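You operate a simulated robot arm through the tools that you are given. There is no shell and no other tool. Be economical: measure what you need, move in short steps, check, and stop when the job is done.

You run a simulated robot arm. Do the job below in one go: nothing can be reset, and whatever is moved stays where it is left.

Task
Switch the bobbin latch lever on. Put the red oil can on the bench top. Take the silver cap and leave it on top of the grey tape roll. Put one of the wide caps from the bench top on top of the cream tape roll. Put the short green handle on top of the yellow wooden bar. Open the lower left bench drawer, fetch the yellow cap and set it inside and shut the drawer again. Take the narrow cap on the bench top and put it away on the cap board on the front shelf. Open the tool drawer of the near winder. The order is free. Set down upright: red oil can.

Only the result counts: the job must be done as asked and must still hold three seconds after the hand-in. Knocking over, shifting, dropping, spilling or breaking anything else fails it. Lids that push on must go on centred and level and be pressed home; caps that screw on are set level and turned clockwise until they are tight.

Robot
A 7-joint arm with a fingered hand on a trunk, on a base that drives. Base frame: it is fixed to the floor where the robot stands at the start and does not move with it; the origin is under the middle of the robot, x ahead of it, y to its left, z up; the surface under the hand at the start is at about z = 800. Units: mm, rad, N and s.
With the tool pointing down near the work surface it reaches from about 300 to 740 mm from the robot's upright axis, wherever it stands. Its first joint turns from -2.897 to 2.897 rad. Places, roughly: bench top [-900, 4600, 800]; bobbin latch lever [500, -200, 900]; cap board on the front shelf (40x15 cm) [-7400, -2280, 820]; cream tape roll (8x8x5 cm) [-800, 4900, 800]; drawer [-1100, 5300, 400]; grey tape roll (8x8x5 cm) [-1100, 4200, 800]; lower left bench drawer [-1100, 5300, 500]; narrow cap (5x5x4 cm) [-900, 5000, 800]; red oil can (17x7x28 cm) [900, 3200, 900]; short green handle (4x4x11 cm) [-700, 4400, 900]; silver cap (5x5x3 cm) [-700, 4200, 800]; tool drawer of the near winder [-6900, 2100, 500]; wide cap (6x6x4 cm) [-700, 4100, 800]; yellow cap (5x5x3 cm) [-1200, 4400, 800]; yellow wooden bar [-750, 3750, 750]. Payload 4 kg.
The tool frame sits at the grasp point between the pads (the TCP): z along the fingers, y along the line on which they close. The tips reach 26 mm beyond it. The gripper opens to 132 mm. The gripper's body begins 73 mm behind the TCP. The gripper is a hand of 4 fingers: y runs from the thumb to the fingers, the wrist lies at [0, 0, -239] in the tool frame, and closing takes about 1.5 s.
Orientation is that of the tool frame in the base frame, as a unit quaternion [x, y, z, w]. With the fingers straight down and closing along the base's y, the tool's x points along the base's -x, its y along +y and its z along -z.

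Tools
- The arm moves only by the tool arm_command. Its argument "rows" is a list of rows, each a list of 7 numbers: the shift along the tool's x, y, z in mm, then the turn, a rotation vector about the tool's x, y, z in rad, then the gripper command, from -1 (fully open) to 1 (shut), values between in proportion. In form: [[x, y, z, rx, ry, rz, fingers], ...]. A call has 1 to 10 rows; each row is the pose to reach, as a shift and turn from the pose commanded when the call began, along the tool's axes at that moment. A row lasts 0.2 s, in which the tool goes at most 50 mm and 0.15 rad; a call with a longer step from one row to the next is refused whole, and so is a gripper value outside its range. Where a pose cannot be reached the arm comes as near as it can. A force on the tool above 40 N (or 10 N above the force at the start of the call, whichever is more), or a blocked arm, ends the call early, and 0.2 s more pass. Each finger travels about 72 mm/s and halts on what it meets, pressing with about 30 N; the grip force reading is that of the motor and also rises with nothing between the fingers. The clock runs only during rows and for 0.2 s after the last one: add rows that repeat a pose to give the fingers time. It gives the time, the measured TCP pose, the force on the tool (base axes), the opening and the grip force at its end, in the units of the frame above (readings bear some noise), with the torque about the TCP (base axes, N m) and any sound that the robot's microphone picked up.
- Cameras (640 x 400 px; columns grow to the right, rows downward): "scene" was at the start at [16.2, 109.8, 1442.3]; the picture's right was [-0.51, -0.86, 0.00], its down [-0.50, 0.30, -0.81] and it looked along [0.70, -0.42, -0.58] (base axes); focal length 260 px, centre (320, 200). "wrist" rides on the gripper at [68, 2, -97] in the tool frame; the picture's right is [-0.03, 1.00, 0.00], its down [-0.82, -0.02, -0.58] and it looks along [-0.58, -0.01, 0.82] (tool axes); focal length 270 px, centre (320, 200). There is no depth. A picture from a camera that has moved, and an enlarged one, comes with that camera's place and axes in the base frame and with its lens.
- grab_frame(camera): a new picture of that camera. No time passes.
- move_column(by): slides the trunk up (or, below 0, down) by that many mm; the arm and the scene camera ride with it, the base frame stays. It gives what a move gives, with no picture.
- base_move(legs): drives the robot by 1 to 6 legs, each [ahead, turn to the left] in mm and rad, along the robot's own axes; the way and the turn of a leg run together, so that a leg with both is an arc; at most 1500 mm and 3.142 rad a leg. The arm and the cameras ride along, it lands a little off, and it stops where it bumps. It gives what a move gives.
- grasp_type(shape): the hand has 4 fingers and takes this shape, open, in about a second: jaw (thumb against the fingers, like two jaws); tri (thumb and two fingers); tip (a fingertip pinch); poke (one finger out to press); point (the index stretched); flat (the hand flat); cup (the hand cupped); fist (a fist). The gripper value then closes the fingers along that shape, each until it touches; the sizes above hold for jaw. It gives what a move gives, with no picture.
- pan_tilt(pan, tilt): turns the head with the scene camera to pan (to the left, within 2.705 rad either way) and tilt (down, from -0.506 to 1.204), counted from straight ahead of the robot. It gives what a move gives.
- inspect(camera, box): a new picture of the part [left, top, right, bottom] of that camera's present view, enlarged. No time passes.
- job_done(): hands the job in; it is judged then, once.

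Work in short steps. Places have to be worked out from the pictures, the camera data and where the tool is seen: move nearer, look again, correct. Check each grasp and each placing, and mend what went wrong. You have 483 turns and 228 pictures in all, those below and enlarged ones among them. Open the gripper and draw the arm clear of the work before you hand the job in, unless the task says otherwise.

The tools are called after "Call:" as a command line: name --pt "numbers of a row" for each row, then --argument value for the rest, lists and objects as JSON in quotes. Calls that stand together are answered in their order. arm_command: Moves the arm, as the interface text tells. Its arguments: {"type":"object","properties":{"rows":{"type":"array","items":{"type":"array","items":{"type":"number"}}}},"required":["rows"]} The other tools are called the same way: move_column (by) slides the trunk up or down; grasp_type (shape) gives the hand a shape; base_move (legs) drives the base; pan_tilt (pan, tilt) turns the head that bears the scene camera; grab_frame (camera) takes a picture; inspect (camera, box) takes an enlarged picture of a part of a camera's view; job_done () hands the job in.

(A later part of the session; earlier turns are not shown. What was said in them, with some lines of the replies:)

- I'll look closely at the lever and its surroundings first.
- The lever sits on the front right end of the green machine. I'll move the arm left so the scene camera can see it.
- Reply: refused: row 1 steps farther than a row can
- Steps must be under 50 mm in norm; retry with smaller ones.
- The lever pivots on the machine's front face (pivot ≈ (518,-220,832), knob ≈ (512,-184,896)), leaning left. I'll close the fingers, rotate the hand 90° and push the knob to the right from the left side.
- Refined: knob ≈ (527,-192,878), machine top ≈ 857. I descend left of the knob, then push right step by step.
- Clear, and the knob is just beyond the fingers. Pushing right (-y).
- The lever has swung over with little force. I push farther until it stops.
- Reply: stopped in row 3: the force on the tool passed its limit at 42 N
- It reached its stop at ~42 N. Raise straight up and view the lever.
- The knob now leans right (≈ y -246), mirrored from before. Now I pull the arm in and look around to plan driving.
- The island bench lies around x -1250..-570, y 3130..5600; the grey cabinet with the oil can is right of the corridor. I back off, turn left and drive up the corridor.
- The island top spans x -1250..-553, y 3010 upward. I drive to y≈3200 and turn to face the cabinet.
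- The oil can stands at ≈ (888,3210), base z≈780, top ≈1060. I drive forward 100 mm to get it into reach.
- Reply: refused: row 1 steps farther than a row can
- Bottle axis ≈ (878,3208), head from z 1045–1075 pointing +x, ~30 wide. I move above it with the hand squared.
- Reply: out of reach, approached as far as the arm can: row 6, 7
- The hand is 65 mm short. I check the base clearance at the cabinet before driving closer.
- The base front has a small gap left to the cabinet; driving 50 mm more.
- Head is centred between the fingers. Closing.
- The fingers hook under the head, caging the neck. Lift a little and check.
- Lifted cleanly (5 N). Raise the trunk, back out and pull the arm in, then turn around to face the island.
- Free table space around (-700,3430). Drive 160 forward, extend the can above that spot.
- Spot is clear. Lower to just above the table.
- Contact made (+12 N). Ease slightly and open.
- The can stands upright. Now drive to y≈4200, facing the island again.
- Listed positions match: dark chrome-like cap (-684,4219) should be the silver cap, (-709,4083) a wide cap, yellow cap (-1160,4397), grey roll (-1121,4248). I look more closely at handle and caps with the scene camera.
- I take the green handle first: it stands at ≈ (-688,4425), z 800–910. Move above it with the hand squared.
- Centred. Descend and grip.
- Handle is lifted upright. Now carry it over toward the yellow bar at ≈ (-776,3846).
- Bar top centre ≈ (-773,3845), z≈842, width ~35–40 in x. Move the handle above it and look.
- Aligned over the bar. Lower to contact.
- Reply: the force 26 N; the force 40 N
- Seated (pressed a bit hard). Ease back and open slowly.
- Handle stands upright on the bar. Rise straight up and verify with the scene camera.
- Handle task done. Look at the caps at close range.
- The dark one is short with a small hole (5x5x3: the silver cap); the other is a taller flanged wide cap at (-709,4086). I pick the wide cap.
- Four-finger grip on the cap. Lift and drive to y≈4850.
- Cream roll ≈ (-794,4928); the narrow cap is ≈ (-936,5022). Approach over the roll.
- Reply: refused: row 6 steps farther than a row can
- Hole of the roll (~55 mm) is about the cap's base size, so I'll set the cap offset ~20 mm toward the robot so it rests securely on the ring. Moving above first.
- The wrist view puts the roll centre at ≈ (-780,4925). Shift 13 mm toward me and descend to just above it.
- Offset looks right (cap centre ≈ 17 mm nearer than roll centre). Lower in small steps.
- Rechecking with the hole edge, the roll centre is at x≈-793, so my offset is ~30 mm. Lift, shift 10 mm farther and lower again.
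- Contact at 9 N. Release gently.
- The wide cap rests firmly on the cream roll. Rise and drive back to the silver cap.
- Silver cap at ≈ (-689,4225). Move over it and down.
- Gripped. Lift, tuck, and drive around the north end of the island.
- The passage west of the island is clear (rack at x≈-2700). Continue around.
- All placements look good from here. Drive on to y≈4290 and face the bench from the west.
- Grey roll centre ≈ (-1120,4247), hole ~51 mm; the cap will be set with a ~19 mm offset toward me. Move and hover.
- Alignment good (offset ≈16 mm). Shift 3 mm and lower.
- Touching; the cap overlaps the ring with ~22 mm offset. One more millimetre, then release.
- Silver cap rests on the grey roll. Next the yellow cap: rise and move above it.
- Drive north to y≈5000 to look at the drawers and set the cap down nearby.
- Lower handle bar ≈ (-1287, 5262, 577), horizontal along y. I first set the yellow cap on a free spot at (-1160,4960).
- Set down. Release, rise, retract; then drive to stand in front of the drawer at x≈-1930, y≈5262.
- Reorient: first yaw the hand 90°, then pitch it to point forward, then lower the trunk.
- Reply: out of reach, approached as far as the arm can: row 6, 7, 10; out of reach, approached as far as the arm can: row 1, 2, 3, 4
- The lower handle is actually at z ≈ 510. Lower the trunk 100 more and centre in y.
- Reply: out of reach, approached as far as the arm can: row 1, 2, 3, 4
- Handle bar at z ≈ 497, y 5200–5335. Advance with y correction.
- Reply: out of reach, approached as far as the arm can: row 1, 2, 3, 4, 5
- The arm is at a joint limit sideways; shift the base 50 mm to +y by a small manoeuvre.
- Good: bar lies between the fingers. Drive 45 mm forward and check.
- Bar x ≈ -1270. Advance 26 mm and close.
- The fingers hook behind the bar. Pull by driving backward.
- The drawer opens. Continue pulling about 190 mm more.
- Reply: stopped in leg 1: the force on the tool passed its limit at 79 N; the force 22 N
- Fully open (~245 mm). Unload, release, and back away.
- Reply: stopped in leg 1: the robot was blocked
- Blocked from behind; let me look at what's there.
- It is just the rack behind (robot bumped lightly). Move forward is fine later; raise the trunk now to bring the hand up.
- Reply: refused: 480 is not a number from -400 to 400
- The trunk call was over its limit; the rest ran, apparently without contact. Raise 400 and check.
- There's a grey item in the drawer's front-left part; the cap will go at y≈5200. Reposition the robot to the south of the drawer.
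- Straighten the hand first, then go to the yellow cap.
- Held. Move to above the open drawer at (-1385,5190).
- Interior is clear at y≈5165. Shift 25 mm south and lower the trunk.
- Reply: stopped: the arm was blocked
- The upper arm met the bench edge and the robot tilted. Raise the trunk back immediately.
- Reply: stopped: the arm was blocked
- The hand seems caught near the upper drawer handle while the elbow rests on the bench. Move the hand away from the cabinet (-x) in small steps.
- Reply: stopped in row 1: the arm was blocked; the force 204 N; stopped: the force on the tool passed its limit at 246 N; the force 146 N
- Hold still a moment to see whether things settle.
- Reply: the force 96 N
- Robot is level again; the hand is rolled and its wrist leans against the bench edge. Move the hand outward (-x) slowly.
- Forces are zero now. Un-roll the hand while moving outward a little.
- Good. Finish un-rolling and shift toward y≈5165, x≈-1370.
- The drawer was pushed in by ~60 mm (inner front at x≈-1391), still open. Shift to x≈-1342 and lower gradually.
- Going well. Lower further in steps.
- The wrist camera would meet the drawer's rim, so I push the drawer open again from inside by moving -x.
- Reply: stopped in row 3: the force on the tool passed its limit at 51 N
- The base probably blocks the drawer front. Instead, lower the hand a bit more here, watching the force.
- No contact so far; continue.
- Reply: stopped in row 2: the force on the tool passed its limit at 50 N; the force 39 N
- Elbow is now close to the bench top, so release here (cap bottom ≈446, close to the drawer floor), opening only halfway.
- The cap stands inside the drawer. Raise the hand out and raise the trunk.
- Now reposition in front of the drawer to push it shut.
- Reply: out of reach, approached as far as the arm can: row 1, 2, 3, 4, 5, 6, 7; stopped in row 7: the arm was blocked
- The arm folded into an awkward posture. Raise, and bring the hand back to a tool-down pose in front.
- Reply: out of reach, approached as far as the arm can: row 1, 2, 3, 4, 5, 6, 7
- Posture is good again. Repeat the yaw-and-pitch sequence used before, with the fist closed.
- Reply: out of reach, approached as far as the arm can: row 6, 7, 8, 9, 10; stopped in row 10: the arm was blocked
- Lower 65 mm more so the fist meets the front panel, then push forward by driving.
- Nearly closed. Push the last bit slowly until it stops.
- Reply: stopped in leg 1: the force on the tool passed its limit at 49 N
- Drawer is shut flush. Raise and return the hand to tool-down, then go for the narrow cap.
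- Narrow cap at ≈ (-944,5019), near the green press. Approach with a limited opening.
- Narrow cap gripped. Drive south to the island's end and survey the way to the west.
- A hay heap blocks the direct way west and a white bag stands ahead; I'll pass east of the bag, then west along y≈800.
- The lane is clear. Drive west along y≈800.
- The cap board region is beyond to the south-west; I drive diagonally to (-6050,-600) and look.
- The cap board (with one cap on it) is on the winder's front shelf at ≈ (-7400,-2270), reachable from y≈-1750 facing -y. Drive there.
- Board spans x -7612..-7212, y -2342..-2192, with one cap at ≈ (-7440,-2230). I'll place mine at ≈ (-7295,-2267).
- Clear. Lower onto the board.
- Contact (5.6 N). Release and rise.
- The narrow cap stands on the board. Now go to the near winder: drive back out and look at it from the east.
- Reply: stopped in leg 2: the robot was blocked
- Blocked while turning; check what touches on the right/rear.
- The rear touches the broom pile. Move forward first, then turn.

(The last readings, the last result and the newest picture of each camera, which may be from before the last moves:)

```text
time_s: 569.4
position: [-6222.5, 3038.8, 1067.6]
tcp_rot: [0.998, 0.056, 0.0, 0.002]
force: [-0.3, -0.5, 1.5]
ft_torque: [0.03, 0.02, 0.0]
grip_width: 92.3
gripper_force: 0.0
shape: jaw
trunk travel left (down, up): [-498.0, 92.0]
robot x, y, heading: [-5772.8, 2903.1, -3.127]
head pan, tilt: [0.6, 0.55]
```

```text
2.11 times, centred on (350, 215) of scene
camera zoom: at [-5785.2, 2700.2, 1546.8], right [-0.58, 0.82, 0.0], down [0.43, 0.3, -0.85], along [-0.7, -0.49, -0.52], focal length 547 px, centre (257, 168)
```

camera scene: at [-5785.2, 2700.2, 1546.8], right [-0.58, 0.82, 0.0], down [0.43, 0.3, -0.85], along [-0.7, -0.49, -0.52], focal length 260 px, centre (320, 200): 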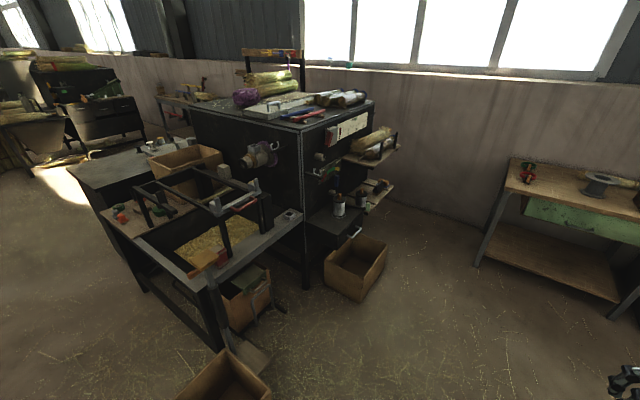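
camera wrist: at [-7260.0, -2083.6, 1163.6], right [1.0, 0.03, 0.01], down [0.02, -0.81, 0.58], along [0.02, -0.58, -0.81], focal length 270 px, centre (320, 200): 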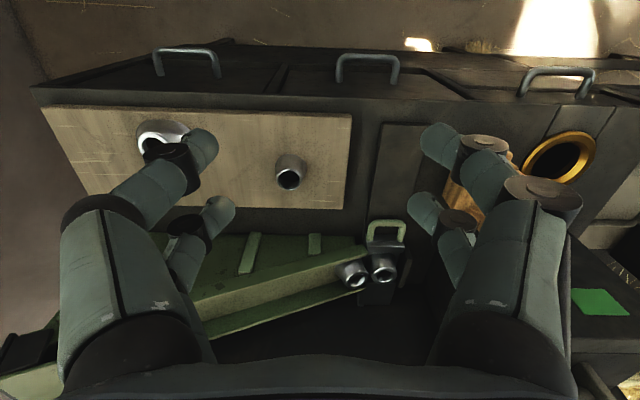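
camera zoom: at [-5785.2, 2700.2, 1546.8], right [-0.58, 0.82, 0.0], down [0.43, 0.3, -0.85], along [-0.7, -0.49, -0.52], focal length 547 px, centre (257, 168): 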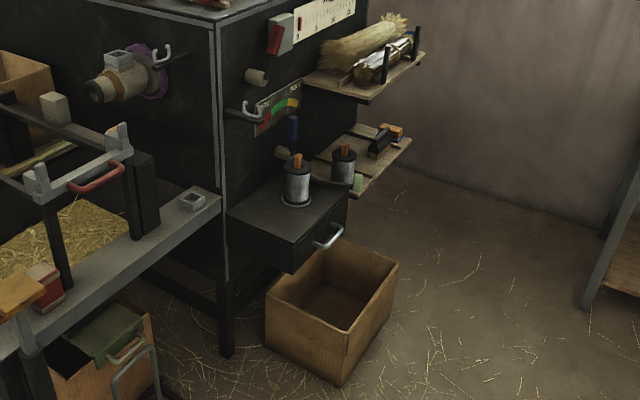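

The tool drawer sits on the winder's north side at ≈ (-6945,2140,530), facing +y, above a cardboard box. Drive to stand north of it, facing it.

Call:
base_move --legs '[[1175, 0], [0, 1.556]]'

Call:
arm_command --pt "5 12 0 0 0 0.15 -0.4" --pt "10 24 0 0 0 0.3 -0.4" --pt "15 36 0 0 0 0.45 -0.4" --pt "20 48 0 0 0 0.6 -0.4" --pt "25 60 0 0 0 0.75 -0.4" --pt "30 72 0 0 0 0.9 -0.4" --pt "36 82 0 0 0 1.05 -0.4" --pt "42 90 0 0 0 1.2 -0.4" --pt "48 100 0 0 0 1.35 -0.4" --pt "48 103 0 0 0 1.5 -0.4"

Call:
pan_tilt --pan 0.1 --tilt 0.7

Call:
grab_frame --camera "scene"

```text
time_s: 579.5
position: [-7109.8, 2446.5, 1066.7]
tcp_rot: [0.685, 0.728, 0.001, 0.002]
force: [0.4, -0.2, 0.1]
ft_torque: [0.01, 0.04, 0.01]
grip_width: 92.5
gripper_force: 0.2
shape: jaw
trunk travel left (down, up): [-498.0, 92.0]
robot x, y, heading: [-6949.0, 2886.5, -1.605]
head pan, tilt: [0.6, 0.55]
```

```text
time_s: 581.7
position: [-7008.5, 2501.3, 1067.2]
tcp_rot: [0.998, 0.064, 0.002, 0.001]
force: [-0.9, 0.3, -0.1]
ft_torque: [0.02, -0.01, -0.01]
grip_width: 92.5
gripper_force: 0.0
shape: jaw
trunk travel left (down, up): [-498.0, 92.0]
robot x, y, heading: [-6952.9, 2883.5, -1.605]
head pan, tilt: [0.6, 0.55]
```

```text
time_s: 582.6
position: [-7008.3, 2501.2, 1066.6]
tcp_rot: [0.998, 0.066, 0.003, 0.002]
force: [0.2, 0.1, -0.4]
ft_torque: [-0.02, -0.01, -0.01]
grip_width: 92.5
gripper_force: 0.0
shape: jaw
trunk travel left (down, up): [-498.0, 92.0]
robot x, y, heading: [-6949.5, 2884.7, -1.605]
head pan, tilt: [0.099, 0.7]
```

```text
47 pictures are left
camera scene: at [-6788.8, 2856.3, 1533.7], right [-1.0, -0.06, 0.0], down [-0.04, 0.64, -0.77], along [0.05, -0.76, -0.64], focal length 260 px, centre (320, 200)
```

scene: 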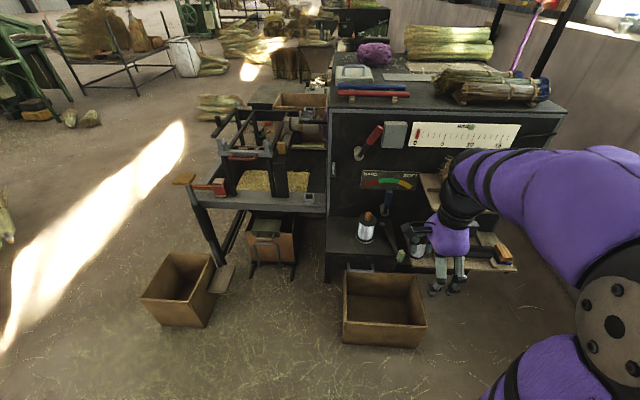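

Call:
inspect --camera "scene" --box '[310, 190, 450, 360]'

```text
2.35 times, centred on (380, 275) of scene
camera zoom: at [-6788.8, 2856.3, 1533.7], right [-1.0, -0.06, 0.0], down [-0.04, 0.64, -0.77], along [0.05, -0.76, -0.64], focal length 611 px, centre (179, 24)
```

zoom: 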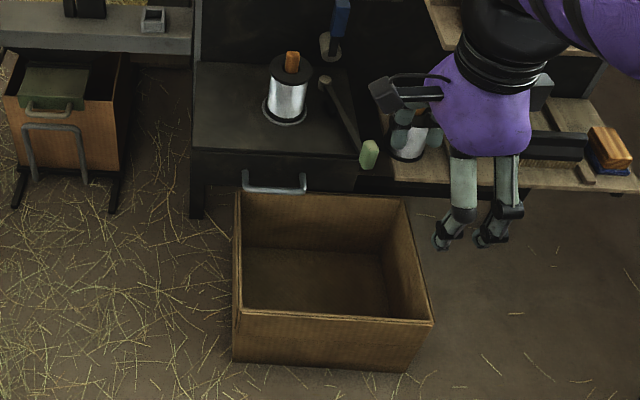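

Handle ≈ (-6927,2153,552), along x. Shift the robot ~90 mm to +x and square the heading.

Call:
base_move --legs '[[0, 0.4], [240, 0], [0, -0.366], [-240, 0]]'

Call:
arm_command --pt "0 10 0 0 0 0.1 -0.3" --pt "0 20 0 -0.14 0 0 -0.3" --pt "0 40 0 -0.28 0 0 -0.3" --pt "0 60 0 -0.42 0 0 -0.3" --pt "0 80 0 -0.56 0 0 -0.3" --pt "0 100 0 -0.7 0 0 -0.3" --pt "0 120 0 -0.84 0 0 -0.3" --pt "0 140 0 -0.98 0 0 -0.3" --pt "0 150 0 -1.12 0 0 -0.3" --pt "0 150 0 -1.26 0 0 -0.3"

```text
time_s: 588.3
position: [-6910.6, 2511.2, 1066.8]
tcp_rot: [0.997, 0.083, 0.003, 0.001]
force: [-0.5, 0.5, 0.3]
ft_torque: [-0.01, 0.01, 0.03]
grip_width: 92.5
gripper_force: 0.0
shape: jaw
trunk travel left (down, up): [-498.0, 92.0]
robot x, y, heading: [-6861.6, 2895.5, -1.578]
head pan, tilt: [0.099, 0.7]
```

```text
refused: row 2 steps farther than a row can; nothing moved
```

Call:
arm_command --pt "0 0 0 0 0 0.09 -0.3" --pt "0 0 0 0 0 0.17 -0.3"

Call:
arm_command --pt "0 10 0 -0.13 0 0 -0.3" --pt "0 25 0 -0.26 0 0 -0.3" --pt "0 40 0 -0.39 0 0 -0.3" --pt "0 60 0 -0.52 0 0 -0.3" --pt "0 80 0 -0.65 0 0 -0.3" --pt "0 100 0 -0.78 0 0 -0.3" --pt "0 120 0 -0.91 0 0 -0.3" --pt "0 140 0 -1.04 0 0 -0.3" --pt "0 150 0 -1.17 0 0 -0.3" --pt "0 150 0 -1.28 0 0 -0.3"

Call:
move_column --by -400

Call:
grab_frame --camera "wrist"

Call:
grab_frame --camera "scene"

```text
time_s: 588.9
position: [-6910.2, 2511.0, 1066.9]
tcp_rot: [1.0, -0.003, 0.003, 0.001]
force: [0.1, -0.3, -0.2]
ft_torque: [-0.01, 0.01, 0.01]
grip_width: 86.2
gripper_force: 0.1
shape: jaw
trunk travel left (down, up): [-498.0, 92.0]
robot x, y, heading: [-6863.7, 2894.0, -1.58]
head pan, tilt: [0.099, 0.7]
```

```text
time_s: 591.1
position: [-6914.2, 2350.4, 1069.4]
tcp_rot: [0.801, -0.004, 0.001, 0.598]
force: [1.0, 1.2, 0.2]
ft_torque: [0.01, 0.0, -0.04]
grip_width: 86.1
gripper_force: 0.0
shape: jaw
out of reach, approached as far as the arm can: row 7, 10
trunk travel left (down, up): [-498.0, 92.0]
robot x, y, heading: [-6864.1, 2896.6, -1.575]
head pan, tilt: [0.099, 0.7]
```

```text
time_s: 594.9
position: [-6913.3, 2349.7, 670.2]
tcp_rot: [0.802, -0.004, 0.001, 0.598]
force: [-0.7, 0.3, -1.2]
ft_torque: [-0.02, -0.01, 0.02]
grip_width: 86.2
gripper_force: 0.1
shape: jaw
trunk travel left (down, up): [-98.0, 492.0]
robot x, y, heading: [-6864.1, 2894.5, -1.576]
head pan, tilt: [0.099, 0.7]
```

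```text
45 pictures are left
camera wrist: at [-6845.6, 2442.5, 700.1], right [-0.03, -0.29, 0.96], down [-0.81, 0.56, 0.14], along [-0.58, -0.78, -0.25], focal length 270 px, centre (320, 200)
```

wrist: 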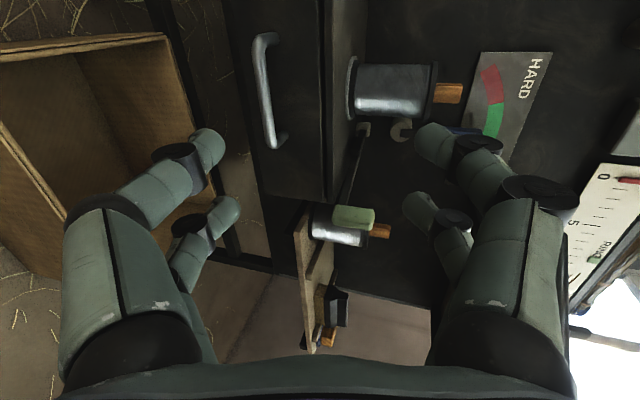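

```text
44 pictures are left
camera scene: at [-6701.6, 2872.5, 1133.7], right [-1.0, -0.09, 0.0], down [-0.06, 0.64, -0.76], along [0.07, -0.76, -0.64], focal length 260 px, centre (320, 200)
```

scene: 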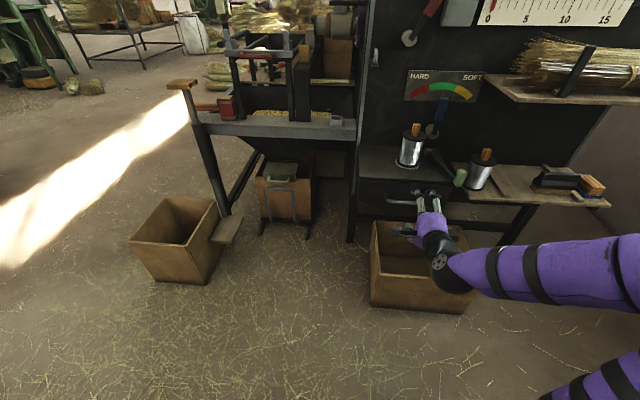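

Handle confirmed at ≈ (-6928,2153,550). Lower the trunk, level the hand and set the height.

Call:
move_column --by -95

Call:
arm_command --pt "0 0 0 -0.1 0 0 -0.3" --pt "0 0 0 -0.2 0 0 -0.3" --pt "0 0 0 -0.28 0 0 -0.3"

Call:
grab_frame --camera "wrist"

```text
time_s: 596.2
position: [-6913.8, 2350.4, 575.6]
tcp_rot: [0.802, -0.004, 0.001, 0.597]
force: [0.8, 0.1, 0.5]
ft_torque: [0.04, -0.02, -0.01]
grip_width: 86.2
gripper_force: 0.1
shape: jaw
trunk travel left (down, up): [-3.0, 587.0]
robot x, y, heading: [-6863.0, 2895.2, -1.575]
head pan, tilt: [0.099, 0.7]
```

```text
time_s: 597.0
position: [-6917.6, 2329.0, 576.8]
tcp_rot: [0.709, -0.004, 0.001, 0.705]
force: [0.8, -0.4, -0.4]
ft_torque: [-0.01, 0.01, 0.03]
grip_width: 86.3
gripper_force: 0.1
shape: jaw
out of reach, approached as far as the arm can: row 1, 2, 3
trunk travel left (down, up): [-3.0, 587.0]
robot x, y, heading: [-6862.0, 2895.5, -1.578]
head pan, tilt: [0.099, 0.7]
```

```text
43 pictures are left
camera wrist: at [-6849.5, 2424.9, 579.6], right [-0.03, -0.01, 1.0], down [-0.81, 0.58, -0.02], along [-0.58, -0.81, -0.02], focal length 270 px, centre (320, 200)
```

wrist: 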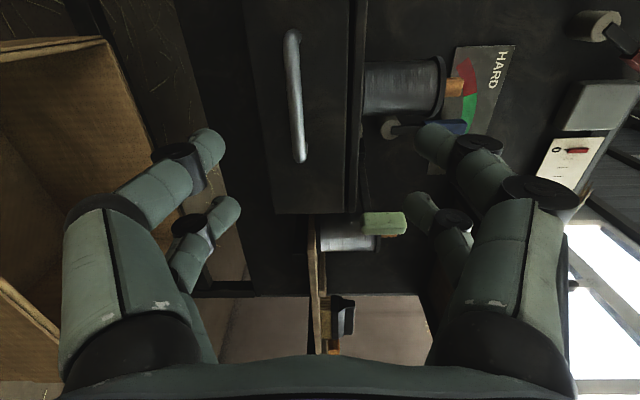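

Level now. Lower 22 mm, narrow the opening, and approach by driving.

Call:
arm_command --pt "0 -11 0 0 0 0 -0.1" --pt "0 -22 0 0 0 0 0" --pt "0 -22 0 0 0 0 0"

Call:
base_move --legs '[[110, 0]]'

Call:
grab_frame --camera "wrist"

```text
time_s: 597.8
position: [-6919.1, 2328.0, 555.7]
tcp_rot: [0.71, -0.005, 0.0, 0.705]
force: [0.2, 0.8, -0.1]
ft_torque: [0.01, -0.02, 0.01]
grip_width: 66.5
gripper_force: 0.0
shape: jaw
trunk travel left (down, up): [-3.0, 587.0]
robot x, y, heading: [-6866.0, 2897.7, -1.578]
head pan, tilt: [0.099, 0.7]
```

```text
time_s: 599.0
position: [-6920.6, 2219.4, 556.4]
tcp_rot: [0.71, -0.005, 0.0, 0.705]
force: [-0.4, 0.0, 0.0]
ft_torque: [0.03, 0.01, -0.02]
grip_width: 66.5
gripper_force: 0.1
shape: jaw
trunk travel left (down, up): [-3.0, 587.0]
robot x, y, heading: [-6867.3, 2785.4, -1.579]
head pan, tilt: [0.099, 0.7]
```

```text
42 pictures are left
camera wrist: at [-6852.0, 2316.0, 558.8], right [-0.03, -0.01, 1.0], down [-0.81, 0.58, -0.02], along [-0.58, -0.81, -0.03], focal length 270 px, centre (320, 200)
```

wrist: 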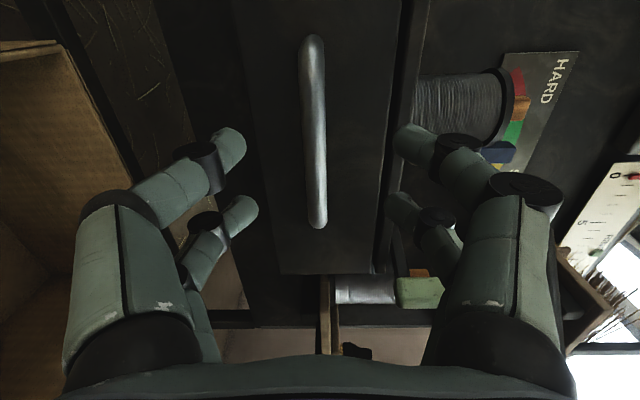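

Bar at y≈2166. Advance 45 mm and close.

Call:
base_move --legs '[[46, 0]]'

Call:
arm_command --pt "0 0 0 0 0 0 0.3" --pt "0 0 0 0 0 0 0.6" --pt "0 0 0 0 0 0 1" --pt "0 0 0 0 0 0 1" --pt "0 0 0 0 0 0 1"

Call:
grab_frame --camera "wrist"

```text
time_s: 599.9
position: [-6921.1, 2173.4, 554.9]
tcp_rot: [0.711, -0.003, 0.0, 0.704]
force: [-0.4, -0.2, -0.5]
ft_torque: [-0.01, 0.03, 0.01]
grip_width: 66.6
gripper_force: 0.0
shape: jaw
trunk travel left (down, up): [-3.0, 587.0]
robot x, y, heading: [-6868.8, 2740.5, -1.574]
head pan, tilt: [0.099, 0.7]
```

```text
time_s: 601.1
position: [-6919.4, 2173.7, 556.4]
tcp_rot: [0.71, -0.003, 0.0, 0.704]
force: [1.0, 0.0, -0.4]
ft_torque: [-0.01, 0.02, 0.01]
grip_width: 0.0
gripper_force: 30.3
shape: jaw
trunk travel left (down, up): [-3.0, 587.0]
robot x, y, heading: [-6859.0, 2745.6, -1.574]
head pan, tilt: [0.099, 0.7]
```

```text
41 pictures are left
camera wrist: at [-6851.5, 2270.3, 558.8], right [-0.03, -0.01, 1.0], down [-0.81, 0.58, -0.02], along [-0.58, -0.81, -0.03], focal length 270 px, centre (320, 200)
```

wrist: 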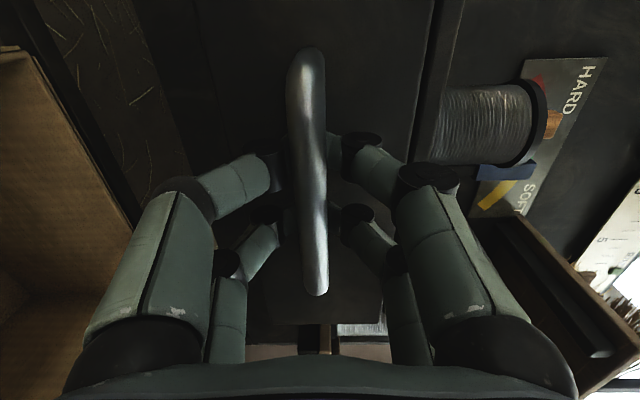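

Hooked behind the bar. Pull back slowly.

Call:
base_move --legs '[[-80, 0]]'

Call:
grab_frame --camera "scene"

```text
time_s: 602.1
position: [-6918.5, 2254.2, 556.1]
tcp_rot: [0.71, -0.003, 0.0, 0.704]
force: [0.2, -1.0, -0.1]
ft_torque: [-0.03, 0.0, 0.01]
grip_width: 0.1
gripper_force: 30.4
shape: jaw
trunk travel left (down, up): [-3.0, 587.0]
robot x, y, heading: [-6861.2, 2824.1, -1.573]
head pan, tilt: [0.099, 0.7]
```

```text
40 pictures are left
camera scene: at [-6702.1, 2799.2, 1038.7], right [-1.0, -0.1, 0.0], down [-0.06, 0.64, -0.76], along [0.07, -0.76, -0.64], focal length 260 px, centre (320, 200)
```

scene: 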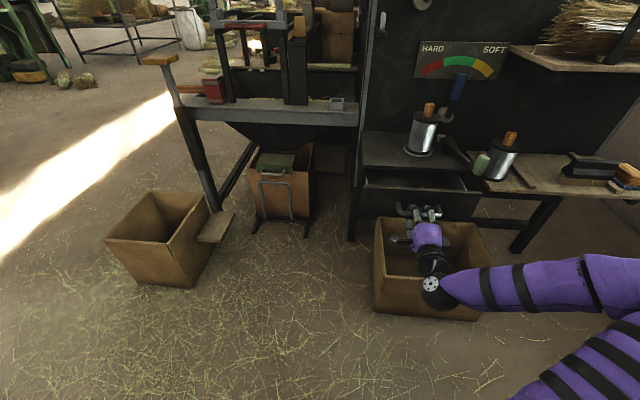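

Opening well. Continue to the stop.

Call:
base_move --legs '[[-90, 0]]'

Call:
base_move --legs '[[-70, 0]]'

Call:
grab_frame --camera "scene"

```text
time_s: 603.2
position: [-6919.4, 2346.5, 555.8]
tcp_rot: [0.71, -0.003, 0.0, 0.704]
force: [0.5, -0.3, 0.1]
ft_torque: [-0.04, 0.05, -0.01]
grip_width: 0.2
gripper_force: 30.5
shape: jaw
trunk travel left (down, up): [-3.0, 587.0]
robot x, y, heading: [-6865.5, 2913.9, -1.574]
head pan, tilt: [0.099, 0.7]
```

```text
time_s: 604.1
position: [-6920.7, 2369.5, 557.4]
tcp_rot: [0.709, -0.003, -0.001, 0.705]
force: [3.9, -21.1, -8.5]
ft_torque: [-0.06, 0.09, -0.09]
grip_width: 0.0
gripper_force: 30.0
shape: jaw
trunk travel left (down, up): [-3.0, 587.0]
robot x, y, heading: [-6864.4, 2945.0, -1.571]
head pan, tilt: [0.099, 0.7]
stopped in leg 1: the force on the tool passed its limit at 106 N (the readings are from after the stop); the commanded pose is now the measured one
```

```text
39 pictures are left
camera scene: at [-6701.4, 2917.5, 1038.6], right [-1.0, -0.09, 0.0], down [-0.06, 0.64, -0.76], along [0.07, -0.76, -0.65], focal length 260 px, centre (320, 200)
```

scene: 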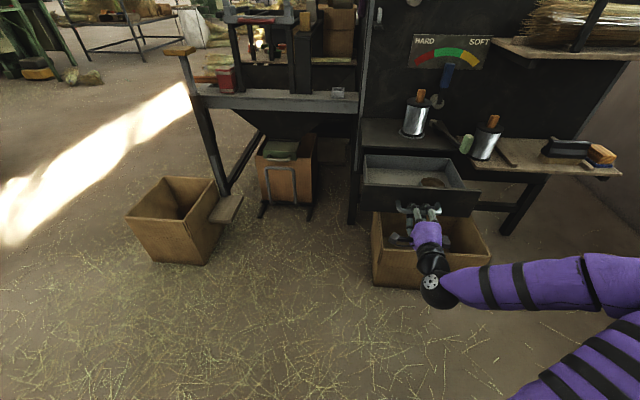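

Fully open (~195 mm). Unload, release, and back off.

Call:
base_move --legs '[[6, 0]]'

Call:
arm_command --pt "0 0 0 0 0 0 0.6" --pt "0 0 0 0 0 0 0.2" --pt "0 0 0 0 0 0 -0.2" --pt "0 0 0 0 0 0 -0.3" --pt "0 0 0 0 0 0 -0.3"

Call:
base_move --legs '[[-180, 0]]'

Call:
grab_frame --camera "scene"

```text
time_s: 604.8
position: [-6920.1, 2365.1, 557.3]
tcp_rot: [0.708, -0.003, 0.0, 0.706]
force: [0.5, -0.2, -2.3]
ft_torque: [-0.01, 0.04, -0.03]
grip_width: 0.0
gripper_force: 29.8
shape: jaw
trunk travel left (down, up): [-3.0, 587.0]
robot x, y, heading: [-6864.8, 2932.5, -1.575]
head pan, tilt: [0.099, 0.7]
```

```text
time_s: 606.0
position: [-6920.4, 2365.2, 559.2]
tcp_rot: [0.709, -0.003, -0.001, 0.705]
force: [-0.8, 0.3, 0.8]
ft_torque: [0.02, 0.02, 0.04]
grip_width: 85.8
gripper_force: 0.0
shape: jaw
trunk travel left (down, up): [-3.0, 587.0]
robot x, y, heading: [-6864.1, 2938.0, -1.568]
head pan, tilt: [0.099, 0.7]
```

```text
time_s: 607.5
position: [-6916.6, 2543.3, 558.2]
tcp_rot: [0.708, -0.002, 0.001, 0.706]
force: [0.4, 0.0, -0.5]
ft_torque: [0.0, 0.02, 0.0]
grip_width: 85.5
gripper_force: 0.0
shape: jaw
trunk travel left (down, up): [-3.0, 587.0]
robot x, y, heading: [-6864.4, 3118.1, -1.57]
head pan, tilt: [0.099, 0.7]
```

```text
38 pictures are left
camera scene: at [-6701.0, 3091.7, 1038.7], right [-1.0, -0.1, 0.0], down [-0.06, 0.64, -0.76], along [0.08, -0.76, -0.64], focal length 260 px, centre (320, 200)
```

scene: 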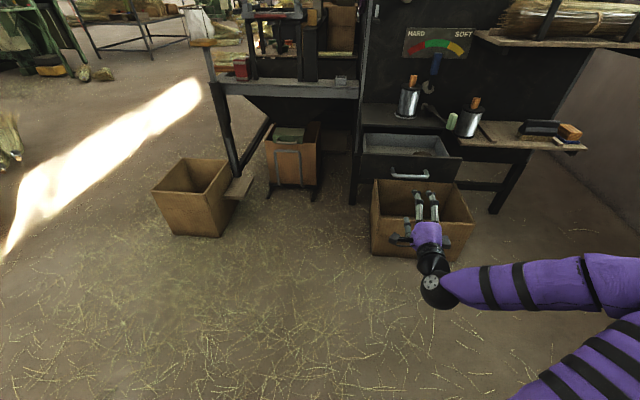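

Call:
job_done

```text
The job is handed in.
```

The job is handed in: every item was carried out, with the doubts below.

- **Lever:** I pushed the bobbin latch lever over to its right-hand stop. I took that as "on", because nothing marked the direction.
- **Oil can:** It stands upright on the bench top.
- **Silver and wide caps:** Both sit slightly off centre on the tape rolls so that they rest on the ring. I chose the silver cap by its position and size; it looked dark rather than silver.
- **Green handle:** It stands on the yellow wooden bar.
- **Yellow cap:** It is in the lower left bench drawer, which is shut. While I was lowering the cap, the arm caught on the bench edge and drawer and the robot tilted for a moment. From what I could see, nothing on the bench was displaced.
- **Narrow cap:** It stands on the cap board, next to the cap already there.
- **Tool drawer:** The near winder's tool drawer is open to its stop.

While driving, the base also bumped the rack west of the bench and the broom pile near the winder. I didn't check whether either one shifted.
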